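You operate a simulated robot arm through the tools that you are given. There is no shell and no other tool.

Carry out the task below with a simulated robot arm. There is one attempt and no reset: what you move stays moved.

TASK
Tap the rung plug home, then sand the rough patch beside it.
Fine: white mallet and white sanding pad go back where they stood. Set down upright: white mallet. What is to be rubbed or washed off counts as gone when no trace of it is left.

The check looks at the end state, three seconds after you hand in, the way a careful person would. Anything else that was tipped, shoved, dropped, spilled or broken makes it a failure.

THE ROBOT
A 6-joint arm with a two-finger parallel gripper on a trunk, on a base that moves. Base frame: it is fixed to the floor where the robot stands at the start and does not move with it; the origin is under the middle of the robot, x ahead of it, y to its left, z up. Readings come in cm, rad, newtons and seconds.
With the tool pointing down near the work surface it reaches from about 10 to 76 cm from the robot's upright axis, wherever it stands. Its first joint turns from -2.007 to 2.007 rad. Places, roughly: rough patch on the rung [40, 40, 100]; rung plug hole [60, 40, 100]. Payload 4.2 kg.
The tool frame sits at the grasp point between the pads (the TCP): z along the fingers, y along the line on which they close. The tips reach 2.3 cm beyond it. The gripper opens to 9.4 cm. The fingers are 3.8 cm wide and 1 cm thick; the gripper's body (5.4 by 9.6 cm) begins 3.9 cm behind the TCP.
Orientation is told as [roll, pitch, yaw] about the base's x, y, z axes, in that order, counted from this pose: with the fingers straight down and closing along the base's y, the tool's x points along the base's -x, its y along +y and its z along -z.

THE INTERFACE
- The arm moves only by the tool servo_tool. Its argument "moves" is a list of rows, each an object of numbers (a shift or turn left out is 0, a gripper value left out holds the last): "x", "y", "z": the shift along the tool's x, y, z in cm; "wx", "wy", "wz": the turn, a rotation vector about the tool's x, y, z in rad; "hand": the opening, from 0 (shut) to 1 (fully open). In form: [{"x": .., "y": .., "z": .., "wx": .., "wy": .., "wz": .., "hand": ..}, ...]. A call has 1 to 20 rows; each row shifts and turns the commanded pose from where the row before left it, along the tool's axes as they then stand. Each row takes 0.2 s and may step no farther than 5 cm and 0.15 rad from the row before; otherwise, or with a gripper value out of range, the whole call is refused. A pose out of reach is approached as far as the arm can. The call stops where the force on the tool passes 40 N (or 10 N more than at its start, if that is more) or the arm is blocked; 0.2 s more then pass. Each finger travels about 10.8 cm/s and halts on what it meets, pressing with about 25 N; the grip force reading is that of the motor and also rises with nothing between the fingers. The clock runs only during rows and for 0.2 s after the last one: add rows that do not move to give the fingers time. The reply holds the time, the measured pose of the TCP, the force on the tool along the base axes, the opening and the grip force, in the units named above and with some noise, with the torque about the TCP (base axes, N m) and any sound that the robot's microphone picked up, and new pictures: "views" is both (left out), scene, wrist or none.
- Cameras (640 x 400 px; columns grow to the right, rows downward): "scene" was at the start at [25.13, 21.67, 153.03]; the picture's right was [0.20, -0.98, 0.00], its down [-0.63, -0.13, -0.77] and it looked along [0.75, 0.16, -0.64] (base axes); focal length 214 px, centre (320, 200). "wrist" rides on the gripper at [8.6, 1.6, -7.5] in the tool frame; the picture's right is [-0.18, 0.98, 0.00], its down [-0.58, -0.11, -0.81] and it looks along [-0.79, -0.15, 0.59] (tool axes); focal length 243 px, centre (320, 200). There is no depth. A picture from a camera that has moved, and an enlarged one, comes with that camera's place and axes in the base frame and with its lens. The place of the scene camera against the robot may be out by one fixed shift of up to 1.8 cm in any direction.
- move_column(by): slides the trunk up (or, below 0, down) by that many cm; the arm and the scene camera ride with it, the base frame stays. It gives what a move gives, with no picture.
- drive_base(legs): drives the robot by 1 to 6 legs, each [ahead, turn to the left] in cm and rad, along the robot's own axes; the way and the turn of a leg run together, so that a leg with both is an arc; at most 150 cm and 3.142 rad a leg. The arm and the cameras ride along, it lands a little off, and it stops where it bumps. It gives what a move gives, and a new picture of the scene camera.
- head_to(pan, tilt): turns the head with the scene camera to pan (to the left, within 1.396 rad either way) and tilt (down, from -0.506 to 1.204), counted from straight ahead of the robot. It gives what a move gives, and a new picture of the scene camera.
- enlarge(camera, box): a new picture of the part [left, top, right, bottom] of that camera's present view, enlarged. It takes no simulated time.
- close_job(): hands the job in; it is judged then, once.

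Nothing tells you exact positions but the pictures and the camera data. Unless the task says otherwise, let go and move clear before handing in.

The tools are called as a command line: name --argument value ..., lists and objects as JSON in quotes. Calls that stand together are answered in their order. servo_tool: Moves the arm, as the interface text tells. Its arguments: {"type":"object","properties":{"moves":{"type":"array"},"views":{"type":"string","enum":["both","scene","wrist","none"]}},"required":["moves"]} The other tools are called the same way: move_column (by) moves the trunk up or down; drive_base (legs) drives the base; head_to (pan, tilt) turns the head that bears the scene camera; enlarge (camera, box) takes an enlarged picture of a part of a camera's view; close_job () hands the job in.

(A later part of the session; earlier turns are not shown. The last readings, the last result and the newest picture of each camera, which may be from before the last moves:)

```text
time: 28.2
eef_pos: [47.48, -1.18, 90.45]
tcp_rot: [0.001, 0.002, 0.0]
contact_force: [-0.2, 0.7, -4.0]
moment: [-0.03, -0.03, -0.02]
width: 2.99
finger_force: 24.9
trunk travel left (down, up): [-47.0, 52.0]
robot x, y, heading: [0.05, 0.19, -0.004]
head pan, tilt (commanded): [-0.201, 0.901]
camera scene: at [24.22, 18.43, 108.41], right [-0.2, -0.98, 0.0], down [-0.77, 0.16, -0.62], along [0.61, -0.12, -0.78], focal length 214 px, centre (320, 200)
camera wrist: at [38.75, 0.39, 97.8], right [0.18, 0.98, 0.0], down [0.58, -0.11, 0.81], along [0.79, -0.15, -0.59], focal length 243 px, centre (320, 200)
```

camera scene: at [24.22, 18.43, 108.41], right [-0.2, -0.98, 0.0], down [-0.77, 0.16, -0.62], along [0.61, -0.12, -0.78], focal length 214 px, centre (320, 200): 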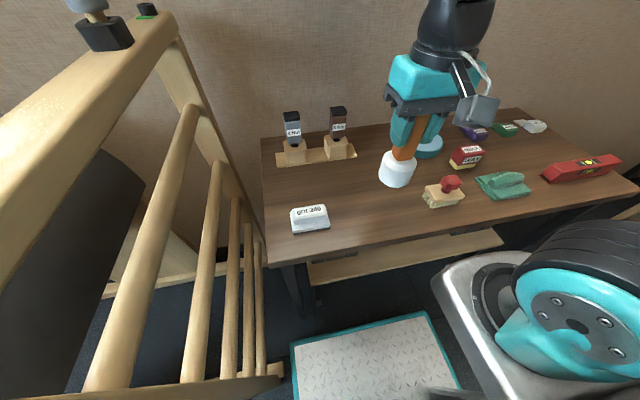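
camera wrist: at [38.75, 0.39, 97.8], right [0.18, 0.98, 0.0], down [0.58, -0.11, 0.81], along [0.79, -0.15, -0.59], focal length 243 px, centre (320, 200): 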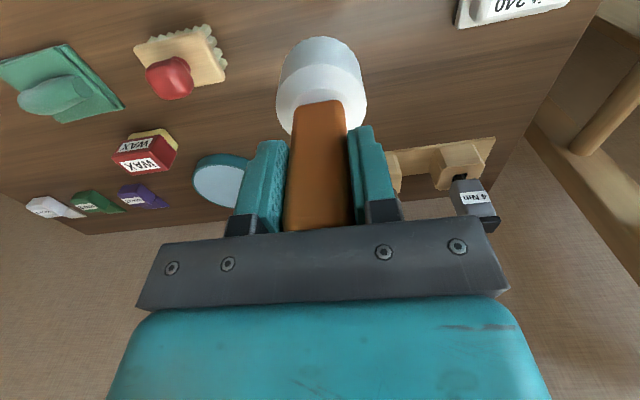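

The mallet is up cleanly (about 4 N). Now I raise the trunk to bring it above the rail height.

move_column --by 42

head_to --pan 0.35 --tilt 0.85

enlarge --camera "scene" --box '[220, 100, 380, 240]'

```text
refused: 42 is not a number from -40 to 40
```

```text
time: 29.1
eef_pos: [47.37, -1.17, 90.37]
tcp_rot: [-0.001, 0.002, -0.001]
contact_force: [-0.2, -0.1, -3.1]
moment: [0.0, -0.02, 0.03]
width: 3.0
finger_force: 25.0
trunk travel left (down, up): [-47.0, 52.0]
robot x, y, heading: [0.18, 0.17, 0.001]
head pan, tilt (commanded): [0.351, 0.85]
camera scene: at [24.16, 22.61, 108.8], right [0.34, -0.94, 0.0], down [-0.71, -0.26, -0.66], along [0.62, 0.23, -0.75], focal length 214 px, centre (320, 200)
```

scene: 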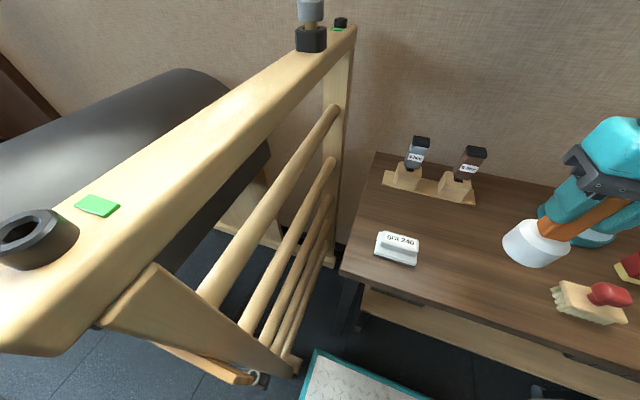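

```text
2.86 times, centred on (300, 170) of scene
camera zoom: at [24.16, 22.61, 108.8], right [0.34, -0.94, 0.0], down [-0.71, -0.26, -0.66], along [0.62, 0.23, -0.75], focal length 613 px, centre (377, 286)
```

zoom: 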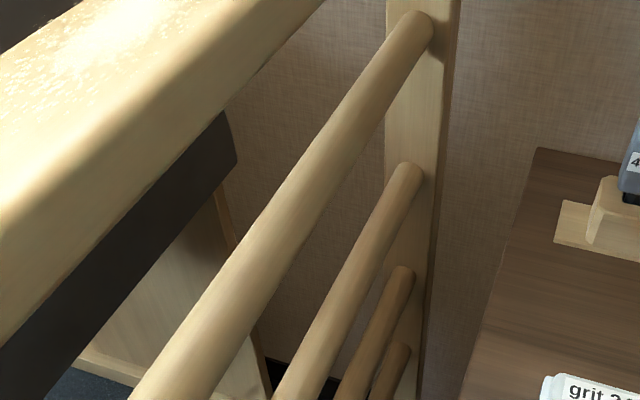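

From this low angle the rough patch shows as speckle on the rail top. I'll measure it and see the plug side-on while the head is low.

enlarge --camera "scene" --box '[120, 60, 320, 200]'

head_to --pan 0.35 --tilt 0.35

enlarge --camera "scene" --box '[260, 80, 380, 180]'

```text
2.86 times, centred on (220, 130) of scene
camera zoom: at [24.16, 22.61, 108.8], right [0.34, -0.94, 0.0], down [-0.71, -0.26, -0.66], along [0.62, 0.23, -0.75], focal length 613 px, centre (606, 400)
```

zoom: 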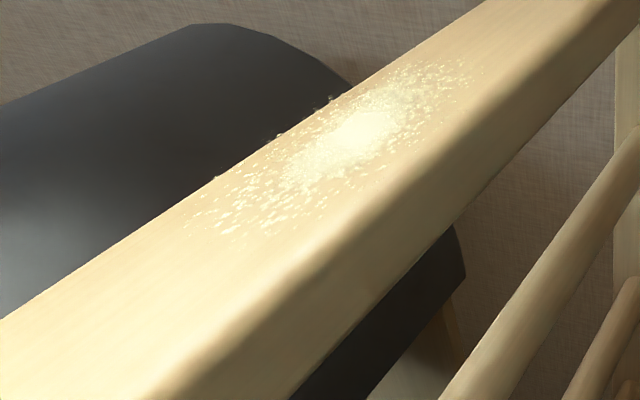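

```text
time: 30.1
eef_pos: [47.41, -1.3, 90.51]
tcp_rot: [0.001, 0.002, 0.001]
contact_force: [-0.7, -0.4, -3.4]
moment: [-0.01, 0.0, -0.01]
width: 2.98
finger_force: 24.8
trunk travel left (down, up): [-47.0, 52.0]
robot x, y, heading: [-0.06, 0.06, -0.003]
head pan, tilt (commanded): [0.351, 0.351]
camera scene: at [25.57, 23.13, 113.16], right [0.34, -0.94, 0.0], down [-0.32, -0.12, -0.94], along [0.88, 0.32, -0.34], focal length 214 px, centre (320, 200)
```

scene: 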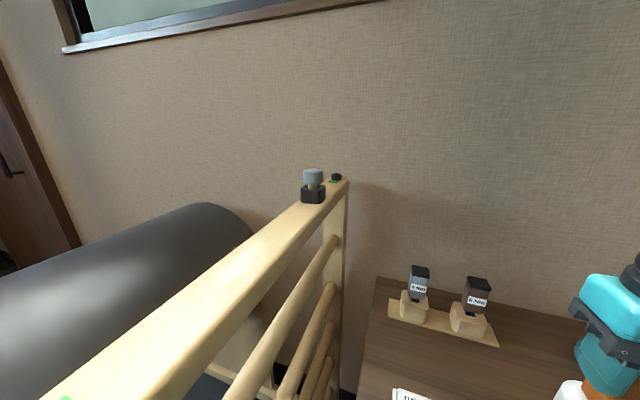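

```text
4.00 times, centred on (320, 130) of scene
camera zoom: at [25.57, 23.13, 113.16], right [0.34, -0.94, 0.0], down [-0.32, -0.12, -0.94], along [0.88, 0.32, -0.34], focal length 858 px, centre (320, 480)
```

zoom: 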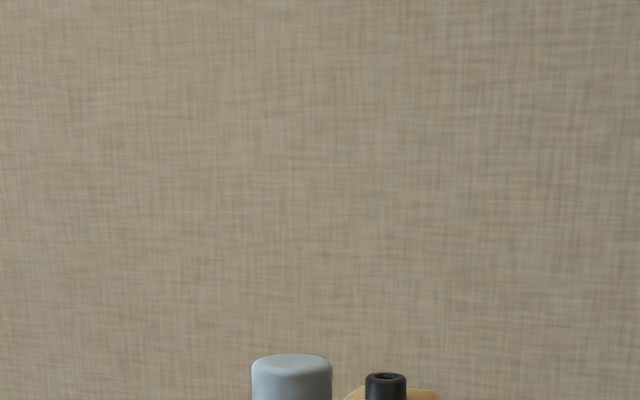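

enlarge --camera "scene" --box '[280, 150, 360, 220]'

move_column --by 40

head_to --pan 0.35 --tilt 0.8

enlarge --camera "scene" --box '[200, 150, 360, 290]'

```text
5.71 times, centred on (320, 185) of scene
camera zoom: at [25.57, 23.13, 113.16], right [0.34, -0.94, 0.0], down [-0.32, -0.12, -0.94], along [0.88, 0.32, -0.34], focal length 1226 px, centre (320, 286)
```

zoom: 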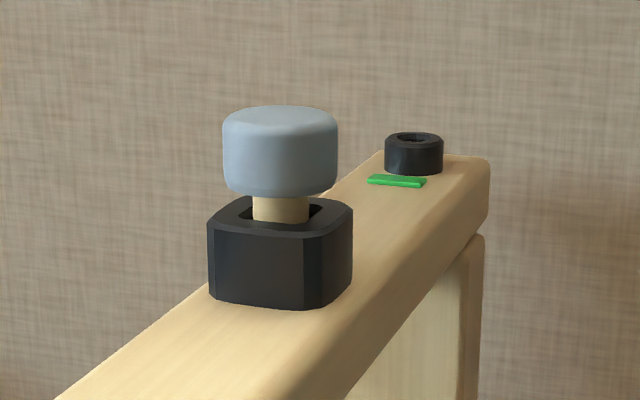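

```text
time: 33.9
eef_pos: [47.36, -1.18, 130.43]
tcp_rot: [0.001, 0.001, 0.0]
contact_force: [0.0, 0.1, -2.8]
moment: [-0.02, 0.02, -0.03]
width: 2.97
finger_force: 25.1
trunk travel left (down, up): [-87.0, 12.0]
robot x, y, heading: [0.08, -0.06, 0.001]
head pan, tilt (commanded): [0.351, 0.351]
```

```text
time: 34.8
eef_pos: [47.33, -1.2, 130.5]
tcp_rot: [-0.001, 0.002, 0.001]
contact_force: [0.4, -0.1, -3.8]
moment: [-0.02, 0.01, -0.01]
width: 2.99
finger_force: 24.9
trunk travel left (down, up): [-87.0, 12.0]
robot x, y, heading: [0.19, 0.42, 0.0]
head pan, tilt (commanded): [0.351, 0.799]
camera scene: at [24.41, 22.71, 149.21], right [0.34, -0.94, 0.0], down [-0.67, -0.25, -0.7], along [0.66, 0.24, -0.72], focal length 214 px, centre (320, 200)
```

scene: 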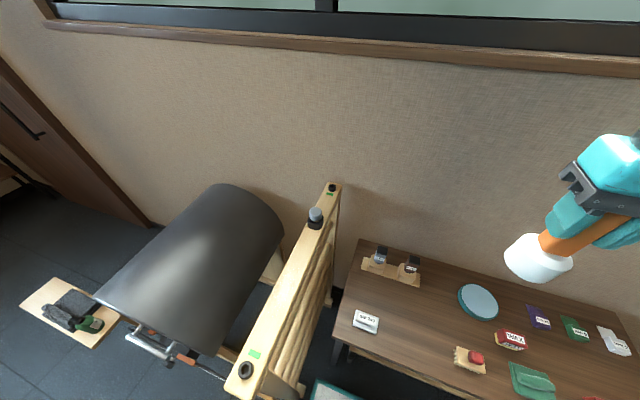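

```text
2.86 times, centred on (280, 220) of scene
camera zoom: at [24.41, 22.71, 149.21], right [0.34, -0.94, 0.0], down [-0.67, -0.25, -0.7], along [0.66, 0.24, -0.72], focal length 613 px, centre (434, 143)
```

zoom: 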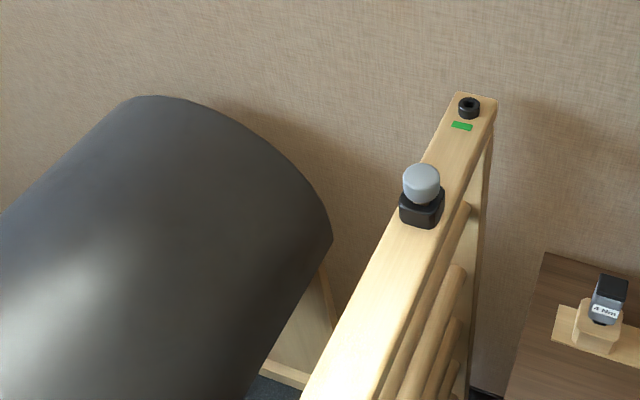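

Plug cap top is near z≈105 with about a 0.9 cm gap to its collar; the plug is at roughly (59–60, 36–37). I'll bring the mallet to the side of the plug so the wrist camera can pin down its position.

servo_tool --moves '[{"y": 3, "x": 0.2}, {"y": 3, "x": 0.2}, {"y": 3, "x": 0.2}, {"y": 3, "x": 0.2}, {"y": 3, "x": 0.2}, {"y": 3, "x": 0.2}, {"y": 3, "x": 0.2}, {"y": 3, "x": 0.2}, {"y": 3, "x": 0.2}, {"y": 2, "x": 0.2}, {}, {}, {}]' --views "both"

enlarge --camera "wrist" --box '[340, 60, 460, 160]'

```text
time: 37.6
eef_pos: [45.36, 27.77, 130.37]
tcp_rot: [-0.004, 0.002, 0.001]
contact_force: [-1.4, 0.3, -3.2]
moment: [0.01, 0.06, 0.0]
width: 2.99
finger_force: 25.1
trunk travel left (down, up): [-87.0, 12.0]
robot x, y, heading: [0.14, 0.03, -0.002]
head pan, tilt (commanded): [0.351, 0.799]
camera scene: at [24.4, 22.72, 149.2], right [0.34, -0.94, 0.0], down [-0.67, -0.25, -0.7], along [0.65, 0.24, -0.72], focal length 214 px, centre (320, 200)
camera wrist: at [36.73, 29.44, 137.78], right [0.18, 0.98, 0.0], down [0.58, -0.11, 0.81], along [0.79, -0.15, -0.59], focal length 243 px, centre (320, 200)
```

scene: 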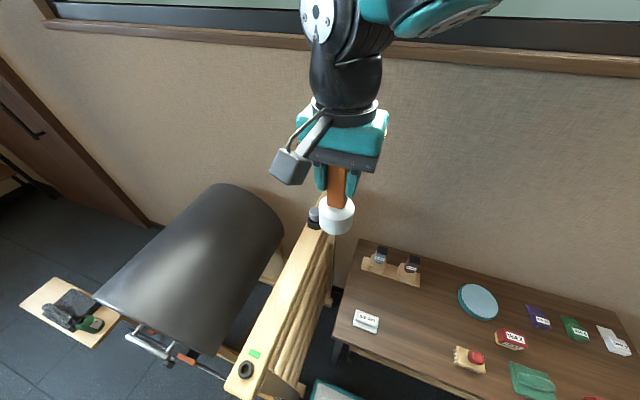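
wrist: 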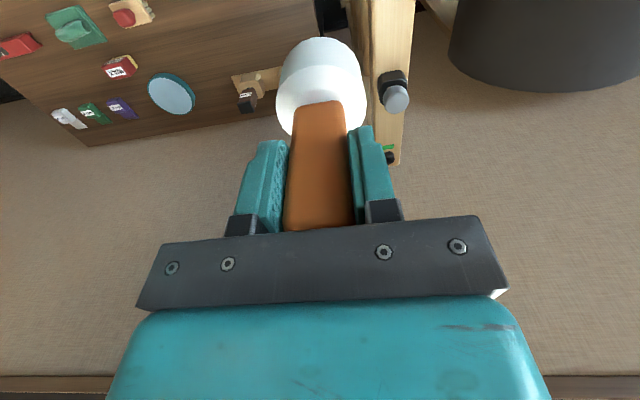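

```text
4.00 times, centred on (400, 110) of wrist
camera zoom: at [36.73, 29.44, 137.78], right [0.18, 0.98, 0.0], down [0.58, -0.11, 0.81], along [0.79, -0.15, -0.59], focal length 970 px, centre (0, 560)
```

zoom: 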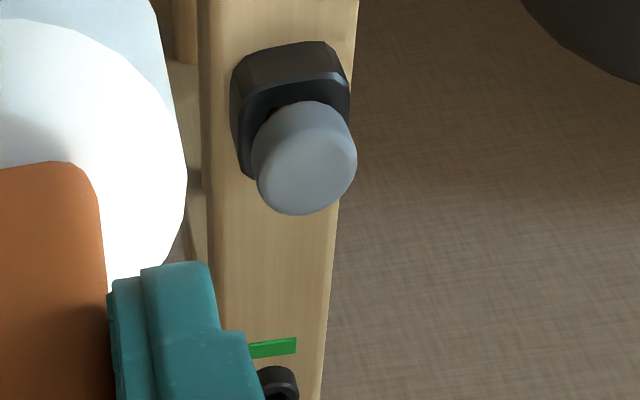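

servo_tool --moves '[{"x": 3}, {"x": 3}, {"x": 3}, {}, {}, {}]' --views "wrist"

enlarge --camera "wrist" --box '[340, 60, 460, 160]'

```text
time: 39.0
eef_pos: [36.4, 27.86, 130.34]
tcp_rot: [-0.002, 0.001, 0.001]
contact_force: [0.6, -0.8, -4.0]
moment: [0.03, 0.02, 0.0]
width: 3.01
finger_force: 24.6
trunk travel left (down, up): [-87.0, 12.0]
robot x, y, heading: [-0.16, -0.18, -0.003]
head pan, tilt (commanded): [0.351, 0.799]
camera wrist: at [27.72, 29.46, 137.66], right [0.18, 0.98, 0.0], down [0.58, -0.11, 0.81], along [0.79, -0.15, -0.59], focal length 243 px, centre (320, 200)
```

wrist: 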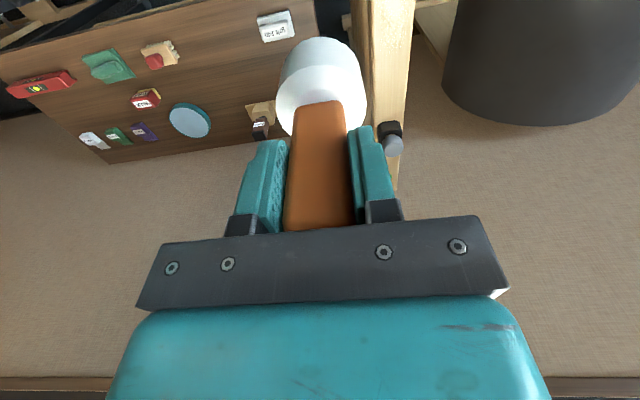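

```text
4.00 times, centred on (400, 110) of wrist
camera zoom: at [27.72, 29.46, 137.66], right [0.18, 0.98, 0.0], down [0.58, -0.11, 0.81], along [0.79, -0.15, -0.59], focal length 970 px, centre (0, 560)
```

zoom: 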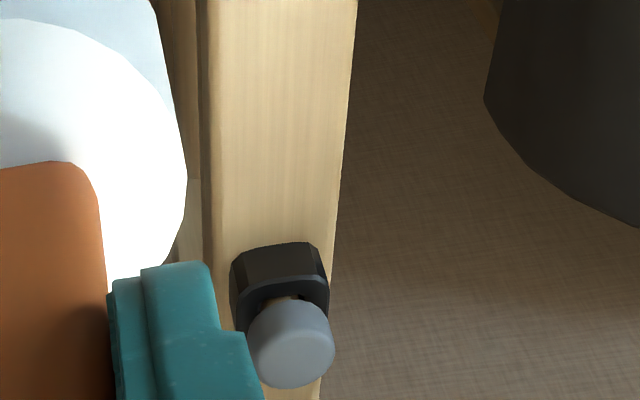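

Triangulation from two wrist views gives the cap top at about (58.7, 36.9, 104.9). I'll move the mallet above it and lower part way to check alignment.

servo_tool --moves '[{"x": -3.7, "y": 1.5}, {"x": -3.7, "y": 1.5}, {"x": -3.7, "y": 1.5}, {"x": -3.7, "y": 1.5}, {"x": -3.7, "y": 1.5}, {"x": -3.9, "y": 1.5}, {"z": 2}, {"z": 2}, {"z": 2}, {"z": 1.5}, {}, {}, {}]' --views "both"

enlarge --camera "scene" --box '[260, 130, 380, 240]'

enlarge --camera "wrist" --box '[260, 0, 400, 120]'

```text
time: 41.8
eef_pos: [58.83, 36.89, 122.7]
tcp_rot: [0.0, 0.001, 0.0]
contact_force: [-0.5, 0.6, -3.4]
moment: [-0.01, -0.01, 0.02]
width: 2.99
finger_force: 24.8
trunk travel left (down, up): [-87.0, 12.0]
robot x, y, heading: [0.04, -0.09, -0.004]
head pan, tilt (commanded): [0.351, 0.799]
camera scene: at [24.41, 22.72, 149.2], right [0.34, -0.94, 0.0], down [-0.67, -0.25, -0.7], along [0.65, 0.24, -0.72], focal length 214 px, centre (320, 200)
camera wrist: at [50.19, 38.41, 130.1], right [0.18, 0.98, 0.0], down [0.58, -0.11, 0.81], along [0.79, -0.15, -0.59], focal length 243 px, centre (320, 200)
```

scene: 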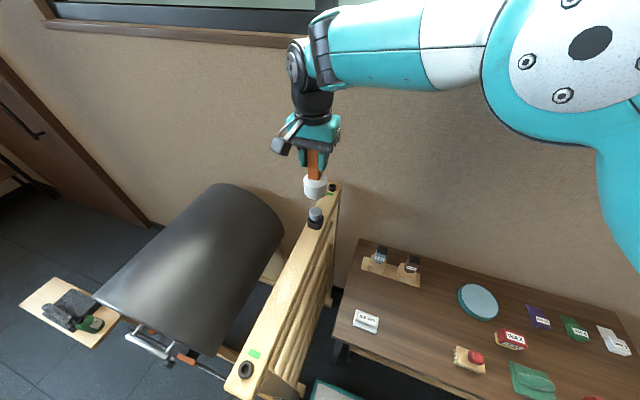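
wrist: 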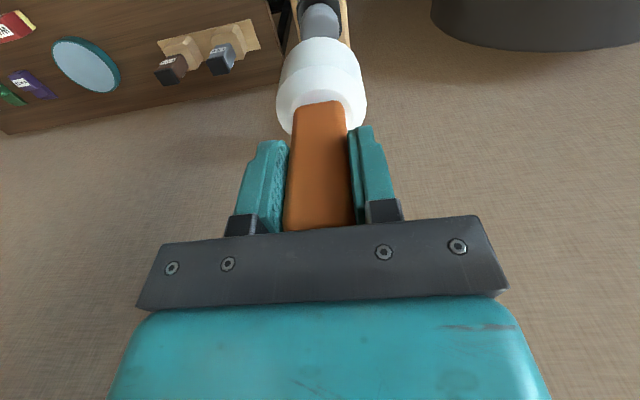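

```text
3.64 times, centred on (320, 185) of scene
camera zoom: at [24.41, 22.72, 149.2], right [0.34, -0.94, 0.0], down [-0.67, -0.25, -0.7], along [0.65, 0.24, -0.72], focal length 780 px, centre (320, 254)
```

zoom: 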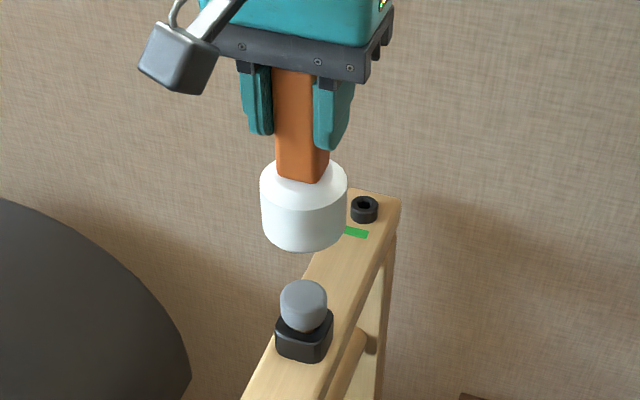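

```text
3.33 times, centred on (330, 60) of wrist
camera zoom: at [50.19, 38.41, 130.1], right [0.18, 0.98, 0.0], down [0.58, -0.11, 0.81], along [0.79, -0.15, -0.59], focal length 809 px, centre (287, 667)
```

zoom: 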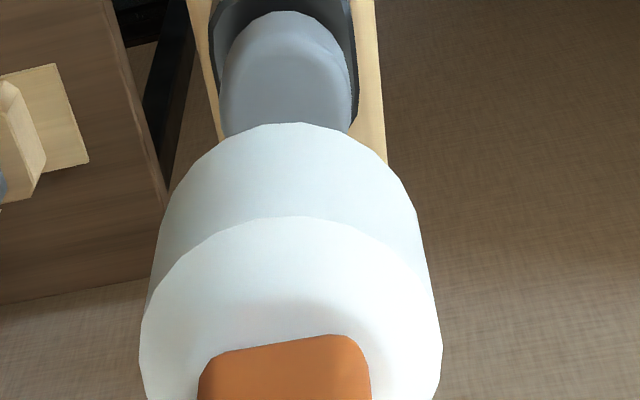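

The mallet head is lined up over the cap. I'll lower to just above and then touch gently to learn the contact height.

servo_tool --moves '[{"z": 2}, {"z": 2}, {"z": 1.5}, {}, {}]' --views "scene"

enlarge --camera "scene" --box '[270, 160, 370, 250]'

```text
time: 43.0
eef_pos: [58.76, 36.49, 117.23]
tcp_rot: [-0.002, 0.003, 0.0]
contact_force: [0.1, -0.1, -3.8]
moment: [0.0, 0.0, 0.0]
width: 2.99
finger_force: 25.1
trunk travel left (down, up): [-87.0, 12.0]
robot x, y, heading: [-0.13, 0.43, 0.005]
head pan, tilt (commanded): [0.351, 0.799]
camera scene: at [24.41, 22.72, 149.2], right [0.34, -0.94, 0.0], down [-0.67, -0.25, -0.7], along [0.65, 0.24, -0.72], focal length 214 px, centre (320, 200)
```

scene: 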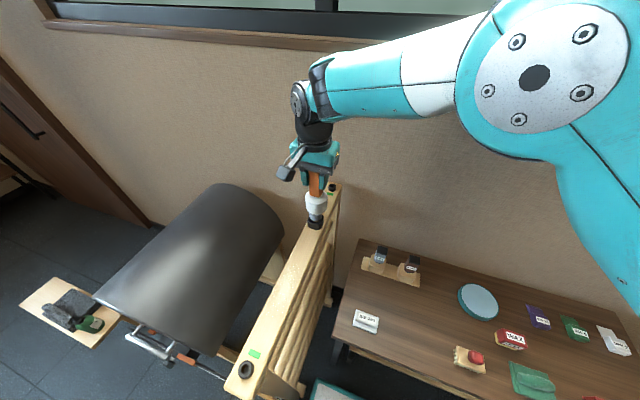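

```text
4.44 times, centred on (320, 205) of scene
camera zoom: at [24.41, 22.72, 149.2], right [0.34, -0.94, 0.0], down [-0.67, -0.25, -0.7], along [0.65, 0.24, -0.72], focal length 953 px, centre (320, 178)
```

zoom: 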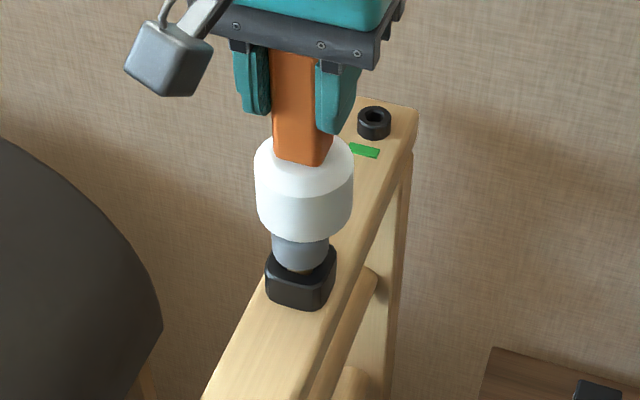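

servo_tool --moves '[{"z": 0.5}, {"z": 0.5}, {"z": 0.5}, {"z": 0.5}, {}]' --views "none"

```text
time: 44.2
eef_pos: [58.69, 36.67, 115.36]
tcp_rot: [0.002, 0.001, 0.001]
contact_force: [0.4, -0.2, 5.4]
moment: [0.06, 0.01, 0.0]
width: 2.97
finger_force: 24.7
trunk travel left (down, up): [-87.0, 12.0]
robot x, y, heading: [-0.2, -0.01, 0.002]
head pan, tilt (commanded): [0.351, 0.799]
```

Contact at TCP z≈115.2 with about 9 N. Now a real tap: back off 2 cm and strike with a brisk short stroke.

servo_tool --moves '[{"z": -2}, {}, {"z": 2.4}, {}, {"z": -2.4}, {}]' --views "scene"

enlarge --camera "scene" --box '[270, 160, 370, 250]'

```text
time: 45.6
eef_pos: [58.61, 36.84, 117.29]
tcp_rot: [-0.002, 0.002, 0.001]
contact_force: [0.0, -0.5, -3.4]
moment: [0.01, -0.01, -0.03]
width: 2.97
finger_force: 25.5
trunk travel left (down, up): [-87.0, 12.0]
robot x, y, heading: [0.03, -0.04, -0.003]
head pan, tilt (commanded): [0.351, 0.799]
camera scene: at [24.41, 22.73, 149.19], right [0.34, -0.94, 0.0], down [-0.67, -0.25, -0.7], along [0.65, 0.24, -0.72], focal length 214 px, centre (320, 200)
```

scene: 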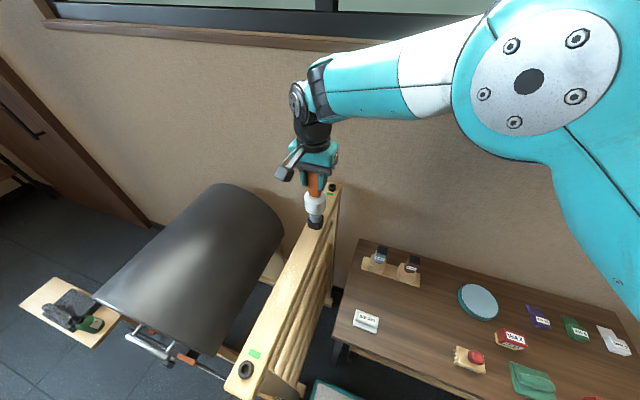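

```text
4.44 times, centred on (320, 205) of scene
camera zoom: at [24.41, 22.73, 149.19], right [0.34, -0.94, 0.0], down [-0.67, -0.25, -0.7], along [0.65, 0.24, -0.72], focal length 953 px, centre (320, 178)
```

zoom: 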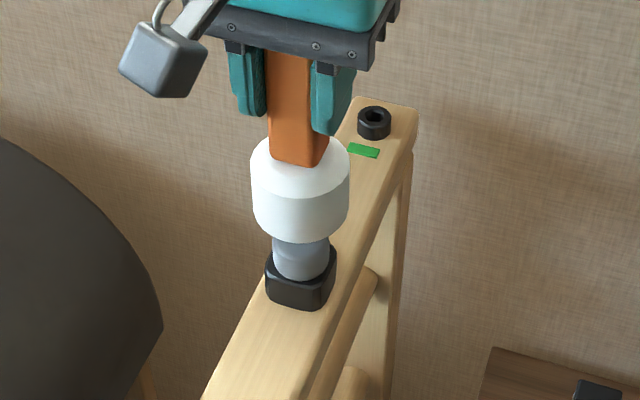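

The cap has moved down; the shaft is no longer visible. I'll tap again slightly deeper and watch force and gap.

servo_tool --moves '[{"z": 2.8}, {}]' --views "scene"

enlarge --camera "scene" --box '[290, 190, 340, 240]'

```text
time: 46.2
eef_pos: [58.86, 36.86, 115.15]
tcp_rot: [0.009, -0.005, 0.0]
contact_force: [-7.0, -8.4, 18.1]
moment: [-0.85, 0.76, -0.02]
width: 2.98
finger_force: 25.4
trunk travel left (down, up): [-87.0, 12.0]
robot x, y, heading: [0.05, -0.02, -0.001]
head pan, tilt (commanded): [0.351, 0.799]
stopped in row 2: the force on the tool passed its limit at 41 N (the readings are from after the stop); the commanded pose is now the measured one
camera scene: at [24.28, 22.6, 149.24], right [0.34, -0.94, 0.0], down [-0.67, -0.25, -0.7], along [0.66, 0.24, -0.72], focal length 214 px, centre (320, 200)
```

scene: 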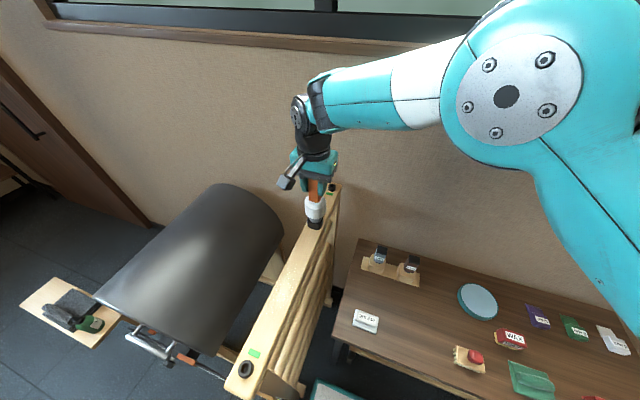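

```text
8.00 times, centred on (315, 215) of scene
camera zoom: at [24.28, 22.6, 149.24], right [0.34, -0.94, 0.0], down [-0.67, -0.25, -0.7], along [0.66, 0.24, -0.72], focal length 1716 px, centre (360, 80)
```

zoom: 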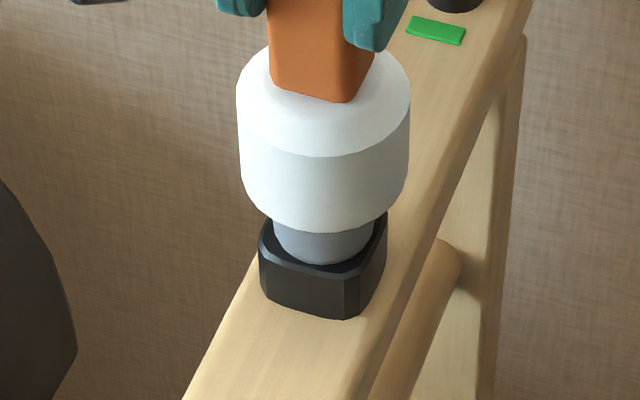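

Force hit 41 N, which suggests the plug reached a stop. I'll back off and look at it.

servo_tool --moves '[{"z": -1.5}, {"z": -2}, {"z": -2}, {"z": -2}, {}, {}]' --views "both"

enlarge --camera "scene" --box '[290, 190, 340, 240]'

enlarge --camera "wrist" --box '[250, 20, 400, 240]'

```text
time: 47.6
eef_pos: [58.84, 36.78, 122.42]
tcp_rot: [0.006, -0.004, 0.0]
contact_force: [0.0, -0.2, -3.7]
moment: [-0.02, -0.01, 0.01]
width: 2.99
finger_force: 25.1
trunk travel left (down, up): [-87.0, 12.0]
robot x, y, heading: [0.01, 0.21, -0.0]
head pan, tilt (commanded): [0.351, 0.799]
camera scene: at [24.4, 22.71, 149.2], right [0.34, -0.94, 0.0], down [-0.67, -0.25, -0.7], along [0.65, 0.24, -0.72], focal length 214 px, centre (320, 200)
camera wrist: at [50.17, 38.32, 129.79], right [0.18, 0.98, 0.01], down [0.58, -0.11, 0.81], along [0.79, -0.15, -0.59], focal length 243 px, centre (320, 200)
```

scene: 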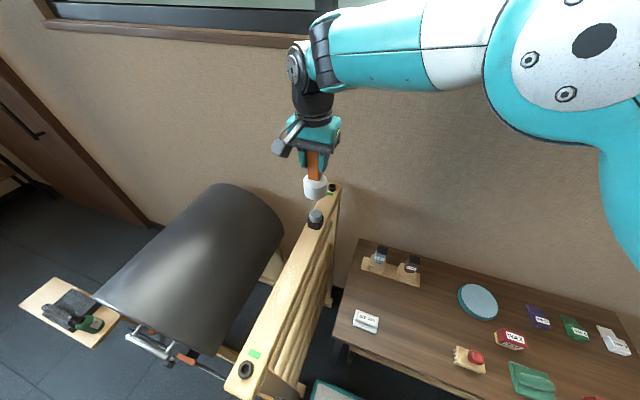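
wrist: 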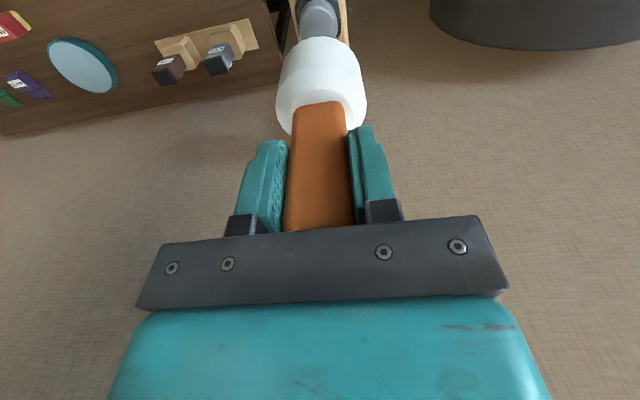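

```text
8.00 times, centred on (315, 215) of scene
camera zoom: at [24.4, 22.71, 149.2], right [0.34, -0.94, 0.0], down [-0.67, -0.25, -0.7], along [0.65, 0.24, -0.72], focal length 1716 px, centre (360, 80)
```

zoom: 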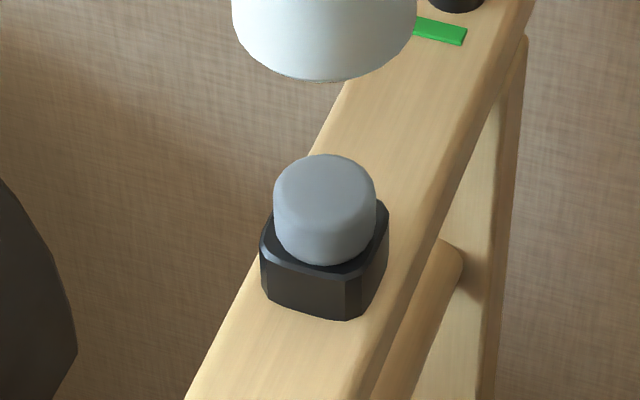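

```text
1.82 times, centred on (325, 130) of wrist
camera zoom: at [50.17, 38.32, 129.79], right [0.18, 0.98, 0.01], down [0.58, -0.11, 0.81], along [0.79, -0.15, -0.59], focal length 441 px, centre (311, 327)
```

zoom: 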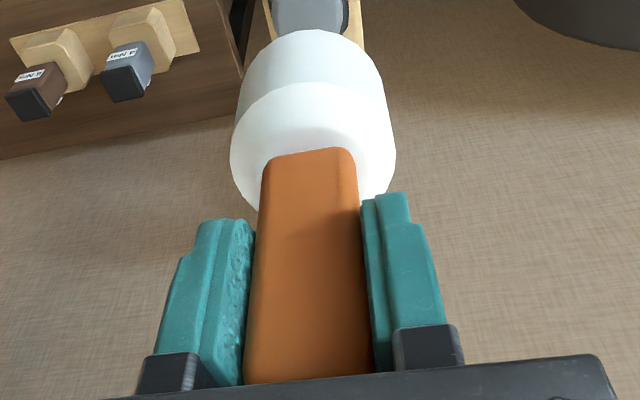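

The cap now seems to rest on the collar. I'll probe gently to compare the contact height with the first one.

servo_tool --moves '[{"z": 2.5}, {"z": 2.5}, {"z": 1.8}, {"z": 0.3}, {"z": 0.2}, {}, {}]' --views "none"

servo_tool --moves '[{"z": 0.2}, {}]' --views "none"

servo_tool --moves '[{"z": 0.2}, {}]' --views "none"

```text
time: 49.2
eef_pos: [58.86, 36.81, 115.13]
tcp_rot: [0.007, -0.006, -0.001]
contact_force: [-1.2, -3.1, 8.6]
moment: [-0.37, 0.13, 0.0]
width: 3.02
finger_force: 24.8
trunk travel left (down, up): [-87.0, 12.0]
robot x, y, heading: [0.04, 0.2, 0.001]
head pan, tilt (commanded): [0.351, 0.799]
```

```text
time: 49.8
eef_pos: [58.74, 36.89, 115.13]
tcp_rot: [0.009, -0.007, 0.0]
contact_force: [-3.1, -4.4, 28.2]
moment: [-0.49, 0.45, 0.01]
width: 2.98
finger_force: 25.0
trunk travel left (down, up): [-87.0, 12.0]
robot x, y, heading: [-0.13, 0.23, 0.001]
head pan, tilt (commanded): [0.351, 0.799]
```

```text
time: 50.3
eef_pos: [58.81, 36.83, 115.32]
tcp_rot: [0.011, -0.008, -0.002]
contact_force: [-7.4, -7.3, 16.0]
moment: [-0.81, 0.77, -0.01]
width: 2.98
finger_force: 25.2
trunk travel left (down, up): [-87.0, 12.0]
robot x, y, heading: [0.11, 0.26, 0.0]
head pan, tilt (commanded): [0.351, 0.799]
stopped in row 2: the force on the tool passed its limit at 42 N (the readings are from after the stop); the commanded pose is now the measured one
```

The contact is now stiff (28 N with a 0.2 cm push, no further travel), so the plug appears seated. I'll lift off, undo the small tilt, and move back over the table for a low-angle check.

servo_tool --moves '[{"z": -1}, {"z": -2}, {"z": -3}, {"z": -3}, {"z": -3}, {"z": -3, "wx": 0.011, "wy": 0.008}, {}, {}]' --views "scene"

enlarge --camera "scene" --box '[290, 190, 340, 240]'

```text
time: 52.1
eef_pos: [58.88, 36.96, 130.01]
tcp_rot: [-0.003, 0.003, 0.001]
contact_force: [-0.7, 0.3, -3.4]
moment: [0.02, -0.02, 0.02]
width: 2.99
finger_force: 25.1
trunk travel left (down, up): [-87.0, 12.0]
robot x, y, heading: [-0.36, 0.01, -0.0]
head pan, tilt (commanded): [0.351, 0.799]
camera scene: at [24.4, 22.71, 149.2], right [0.34, -0.94, 0.0], down [-0.67, -0.25, -0.7], along [0.65, 0.24, -0.72], focal length 214 px, centre (320, 200)
```

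scene: 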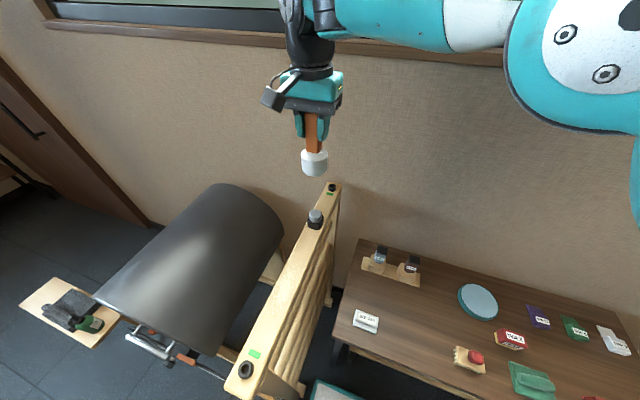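

```text
8.00 times, centred on (315, 215) of scene
camera zoom: at [24.4, 22.71, 149.2], right [0.34, -0.94, 0.0], down [-0.67, -0.25, -0.7], along [0.65, 0.24, -0.72], focal length 1716 px, centre (360, 80)
```

zoom: 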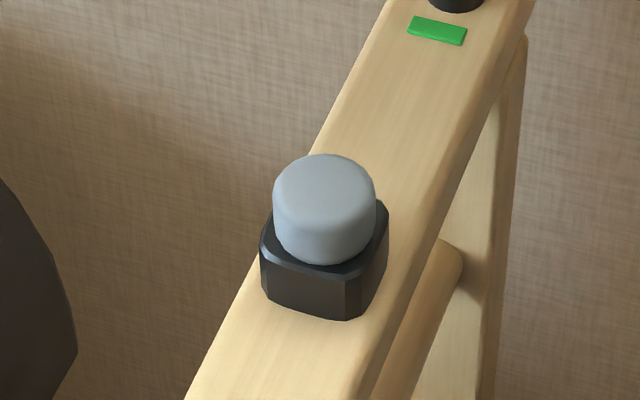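

servo_tool --moves '[{"x": 0.9, "y": -3}, {"x": 0.9, "y": -3}, {"x": 0.9, "y": -3}, {"x": 0.9, "y": -3}, {"x": 0.9, "y": -3}, {"x": 0.9, "y": -3}, {"x": 0.9, "y": -3}, {"x": 0.9, "y": -3}, {"x": 0.9, "y": -3}, {"x": 0.9, "y": -3}, {"x": 0.9, "y": -3}, {"x": 0.9, "y": -3}, {"x": 0.5, "y": -2.1}, {}, {}, {}]' --views "none"

move_column --by -35

head_to --pan 0.35 --tilt 0.35

enlarge --camera "scene" --box '[280, 160, 360, 230]'

```text
time: 55.5
eef_pos: [47.41, -1.28, 129.89]
tcp_rot: [-0.003, 0.002, 0.0]
contact_force: [-0.5, 0.6, -2.5]
moment: [0.0, 0.03, 0.02]
width: 2.96
finger_force: 24.9
trunk travel left (down, up): [-87.0, 12.0]
robot x, y, heading: [0.04, -0.09, -0.0]
head pan, tilt (commanded): [0.351, 0.799]
```

```text
time: 58.9
eef_pos: [47.47, -1.37, 94.76]
tcp_rot: [-0.004, 0.003, 0.0]
contact_force: [0.5, 0.7, -4.3]
moment: [0.0, 0.0, -0.02]
width: 2.99
finger_force: 25.3
trunk travel left (down, up): [-52.0, 47.0]
robot x, y, heading: [-0.09, 0.01, -0.002]
head pan, tilt (commanded): [0.351, 0.799]
```

```text
time: 59.8
eef_pos: [47.51, -1.17, 94.93]
tcp_rot: [-0.002, 0.0, 0.001]
contact_force: [-0.3, -0.2, -3.9]
moment: [0.03, 0.01, 0.03]
width: 2.98
finger_force: 24.9
trunk travel left (down, up): [-52.0, 47.0]
robot x, y, heading: [-0.35, -0.01, 0.001]
head pan, tilt (commanded): [0.351, 0.351]
camera scene: at [25.56, 23.12, 118.16], right [0.34, -0.94, 0.0], down [-0.32, -0.12, -0.94], along [0.88, 0.32, -0.34], focal length 214 px, centre (320, 200)
```

scene: 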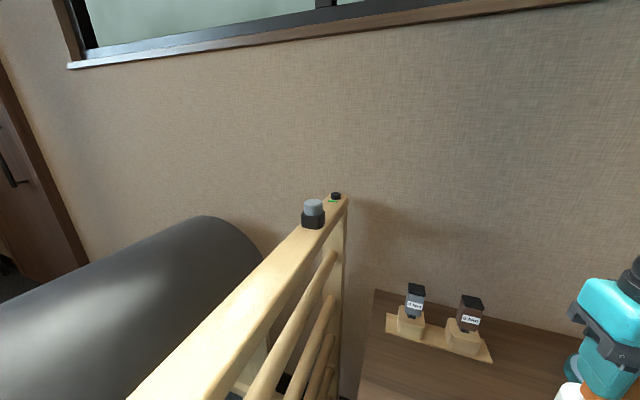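

```text
5.71 times, centred on (320, 195) of scene
camera zoom: at [25.56, 23.12, 118.16], right [0.34, -0.94, 0.0], down [-0.32, -0.12, -0.94], along [0.88, 0.32, -0.34], focal length 1226 px, centre (320, 229)
```

zoom: 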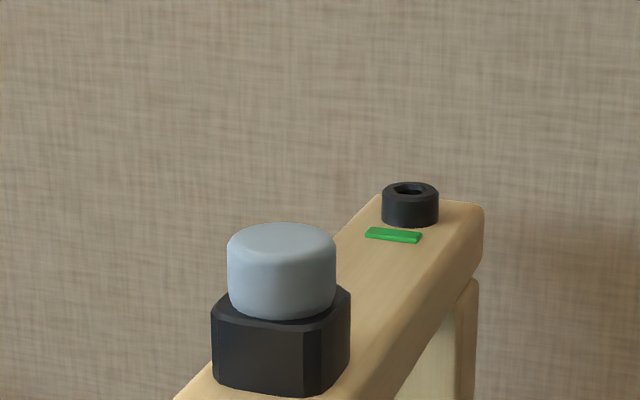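

The cap sits flush on the collar: the plug is home. Now I'll return the mallet to its original spot at TCP (47.52, -1.28, 80.4).

move_column --by -5

head_to --pan -0.201 --tilt 0.901

servo_tool --moves '[{"z": 2}, {"z": 2}, {"z": 2}, {}, {}]' --views "both"

```text
time: 60.7
eef_pos: [47.35, -1.37, 89.81]
tcp_rot: [-0.002, 0.003, 0.001]
contact_force: [-0.5, -0.3, -2.9]
moment: [-0.01, 0.01, -0.02]
width: 3.02
finger_force: 24.9
trunk travel left (down, up): [-47.0, 52.0]
robot x, y, heading: [-0.05, -0.37, -0.002]
head pan, tilt (commanded): [0.351, 0.351]
```

```text
time: 61.7
eef_pos: [47.52, -1.41, 89.87]
tcp_rot: [-0.003, 0.003, -0.001]
contact_force: [0.5, 0.1, -4.2]
moment: [0.01, 0.0, 0.0]
width: 2.99
finger_force: 25.1
trunk travel left (down, up): [-47.0, 52.0]
robot x, y, heading: [-0.01, 0.04, 0.002]
head pan, tilt (commanded): [-0.201, 0.901]
camera scene: at [24.22, 18.42, 108.42], right [-0.2, -0.98, 0.0], down [-0.77, 0.16, -0.62], along [0.61, -0.12, -0.78], focal length 214 px, centre (320, 200)
```

scene: 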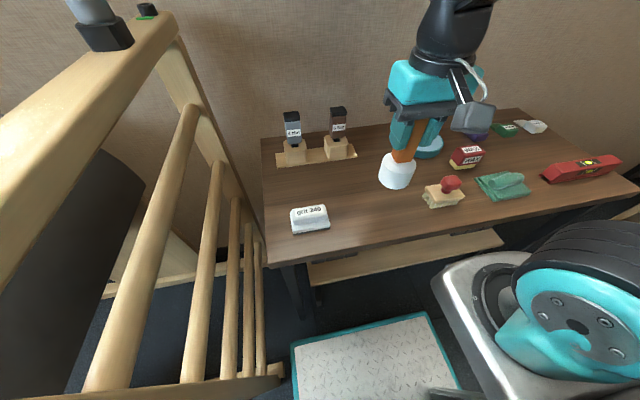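

```text
time: 62.9
eef_pos: [47.38, -1.28, 83.84]
tcp_rot: [-0.002, 0.002, -0.001]
contact_force: [0.4, 0.2, -2.7]
moment: [0.0, 0.04, 0.02]
width: 3.0
finger_force: 25.0
trunk travel left (down, up): [-47.0, 52.0]
robot x, y, heading: [0.03, -0.08, 0.002]
head pan, tilt (commanded): [-0.201, 0.901]
camera scene: at [24.22, 18.41, 108.41], right [-0.2, -0.98, 0.0], down [-0.77, 0.16, -0.62], along [0.61, -0.12, -0.78], focal length 214 px, centre (320, 200)
camera wrist: at [38.71, 0.33, 91.19], right [0.18, 0.98, 0.0], down [0.58, -0.11, 0.81], along [0.79, -0.15, -0.59], focal length 243 px, centre (320, 200)
```

scene: 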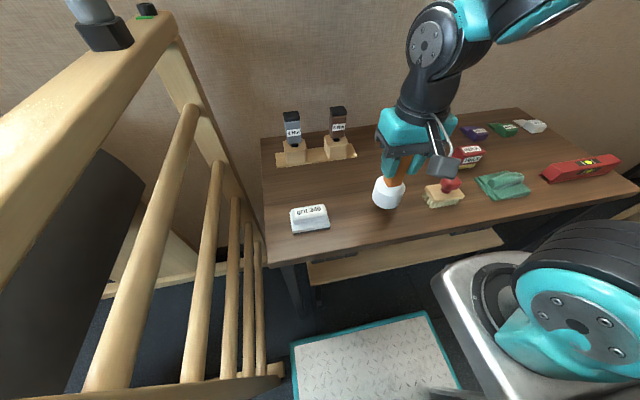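
wrist: 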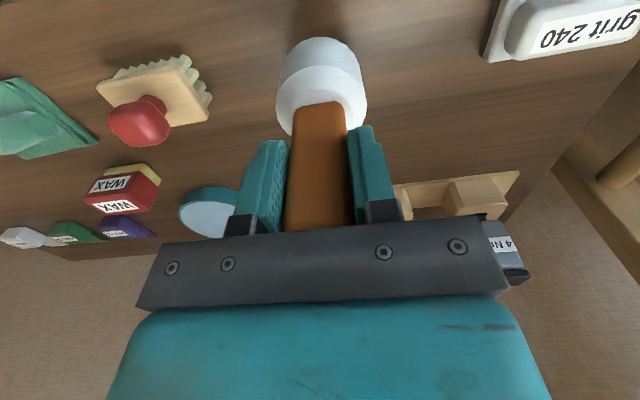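

servo_tool --moves '[{"x": -0.15, "z": 1.2}, {"z": 1.2}, {"z": 0.4}, {}, {}]' --views "wrist"

```text
time: 64.1
eef_pos: [47.69, -1.32, 81.02]
tcp_rot: [-0.001, 0.001, 0.0]
contact_force: [-0.2, -0.6, -2.8]
moment: [0.0, 0.0, 0.04]
width: 2.99
finger_force: 25.0
trunk travel left (down, up): [-47.0, 52.0]
robot x, y, heading: [0.2, 0.11, -0.003]
head pan, tilt (commanded): [-0.201, 0.901]
camera wrist: at [38.96, 0.36, 88.4], right [0.18, 0.98, 0.0], down [0.58, -0.11, 0.81], along [0.79, -0.15, -0.59], focal length 243 px, centre (320, 200)
```

wrist: 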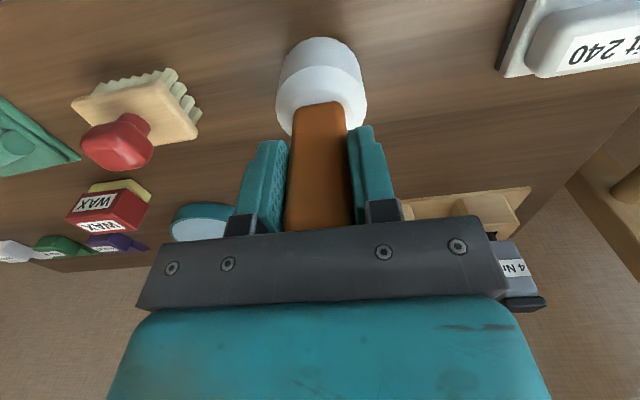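

servo_tool --moves '[{"z": 0.2}, {"z": 0.2}, {}, {}]' --views "wrist"

```text
time: 65.1
eef_pos: [47.59, -1.32, 80.6]
tcp_rot: [0.0, 0.002, -0.001]
contact_force: [0.2, -0.2, -3.5]
moment: [-0.03, 0.01, 0.01]
width: 3.0
finger_force: 24.9
trunk travel left (down, up): [-47.0, 52.0]
robot x, y, heading: [0.04, -0.15, 0.004]
head pan, tilt (commanded): [-0.201, 0.901]
camera wrist: at [38.94, 0.34, 88.0], right [0.18, 0.98, 0.0], down [0.58, -0.11, 0.81], along [0.79, -0.15, -0.59], focal length 243 px, centre (320, 200)
```

wrist: 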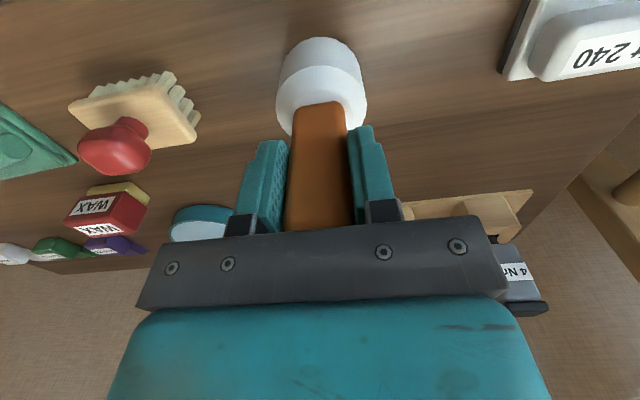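

servo_tool --moves '[{"z": 0.1}, {}]' --views "none"

servo_tool --moves '[{"z": 0.1}, {}]' --views "none"

```text
time: 65.7
eef_pos: [47.53, -1.42, 80.48]
tcp_rot: [-0.003, 0.002, 0.0]
contact_force: [0.1, 0.8, -4.0]
moment: [0.02, 0.05, 0.0]
width: 3.0
finger_force: 25.0
trunk travel left (down, up): [-47.0, 52.0]
robot x, y, heading: [-0.02, -0.15, -0.004]
head pan, tilt (commanded): [-0.201, 0.901]
```

```text
time: 66.3
eef_pos: [47.47, -1.33, 80.64]
tcp_rot: [-0.001, -0.001, 0.002]
contact_force: [-2.5, 1.0, 7.9]
moment: [0.04, -0.05, 0.01]
width: 3.02
finger_force: 24.5
trunk travel left (down, up): [-47.0, 52.0]
robot x, y, heading: [0.12, 0.11, 0.001]
head pan, tilt (commanded): [-0.201, 0.901]
```

The head is on the table (contact ~11 N). I'll ease slightly, open, and check.

servo_tool --moves '[{"z": -0.08}, {"hand": 0.4}, {"hand": 0.65}, {}, {}]' --views "both"

```text
time: 67.5
eef_pos: [47.66, -1.24, 80.51]
tcp_rot: [-0.002, 0.002, 0.0]
contact_force: [0.0, 0.0, -0.8]
moment: [0.0, 0.04, 0.01]
width: 6.11
finger_force: 0.0
trunk travel left (down, up): [-47.0, 52.0]
robot x, y, heading: [-0.15, -0.07, -0.002]
head pan, tilt (commanded): [-0.201, 0.901]
camera scene: at [24.21, 18.41, 108.41], right [-0.2, -0.98, 0.0], down [-0.77, 0.16, -0.62], along [0.61, -0.12, -0.78], focal length 214 px, centre (320, 200)
camera wrist: at [38.93, 0.32, 87.89], right [0.18, 0.98, 0.0], down [0.58, -0.11, 0.81], along [0.79, -0.15, -0.59], focal length 243 px, centre (320, 200)
```

scene: 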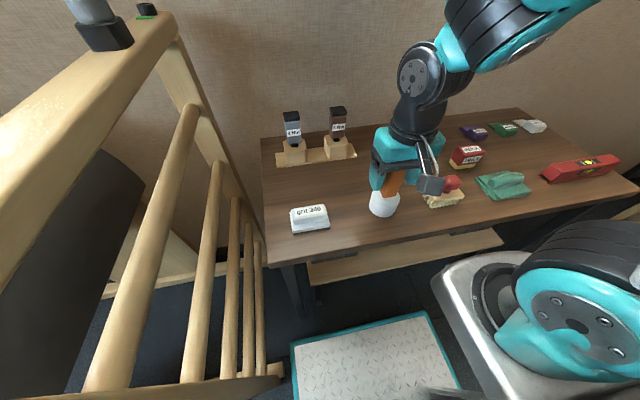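
wrist: 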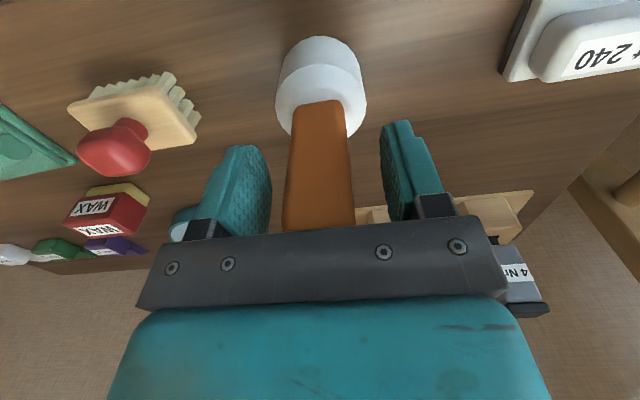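

The mallet is released at the same pose as it was grasped. I retreat straight up.

servo_tool --moves '[{"z": -1}, {"z": -2}, {"z": -2.5}, {"z": -3}, {"z": -3}, {"z": -3}, {}, {}]' --views "both"

enlarge --camera "scene" --box '[350, 150, 430, 220]'

```text
time: 69.3
eef_pos: [47.66, -1.38, 94.99]
tcp_rot: [-0.001, 0.002, 0.0]
contact_force: [-0.3, -0.6, -0.2]
moment: [-0.03, 0.0, -0.04]
width: 6.11
finger_force: 0.0
trunk travel left (down, up): [-47.0, 52.0]
robot x, y, heading: [0.04, 0.08, 0.001]
head pan, tilt (commanded): [-0.201, 0.901]
camera scene: at [24.21, 18.41, 108.41], right [-0.2, -0.98, 0.0], down [-0.77, 0.16, -0.62], along [0.61, -0.12, -0.78], focal length 214 px, centre (320, 200)
camera wrist: at [39.09, 0.26, 102.43], right [0.18, 0.98, 0.0], down [0.58, -0.11, 0.81], along [0.79, -0.15, -0.59], focal length 243 px, centre (320, 200)
```

scene: 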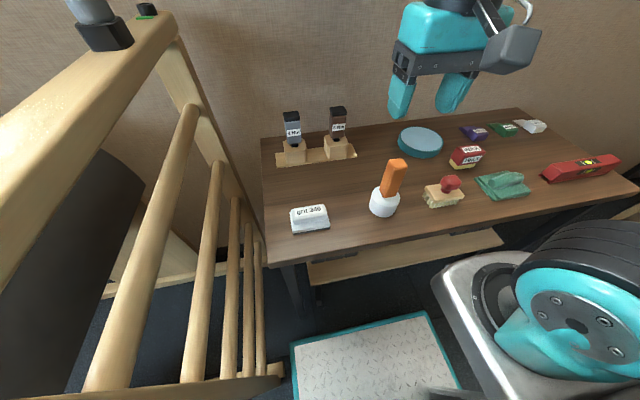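
wrist: 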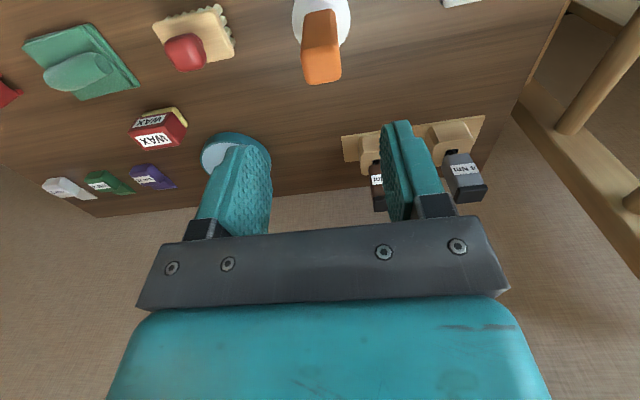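

```text
5.71 times, centred on (390, 185) of scene
camera zoom: at [24.21, 18.41, 108.41], right [-0.2, -0.98, 0.0], down [-0.77, 0.16, -0.62], along [0.61, -0.12, -0.78], focal length 1226 px, centre (-80, 286)
```

zoom: 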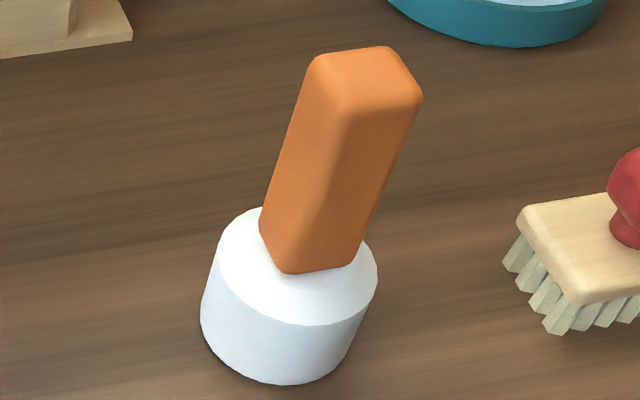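

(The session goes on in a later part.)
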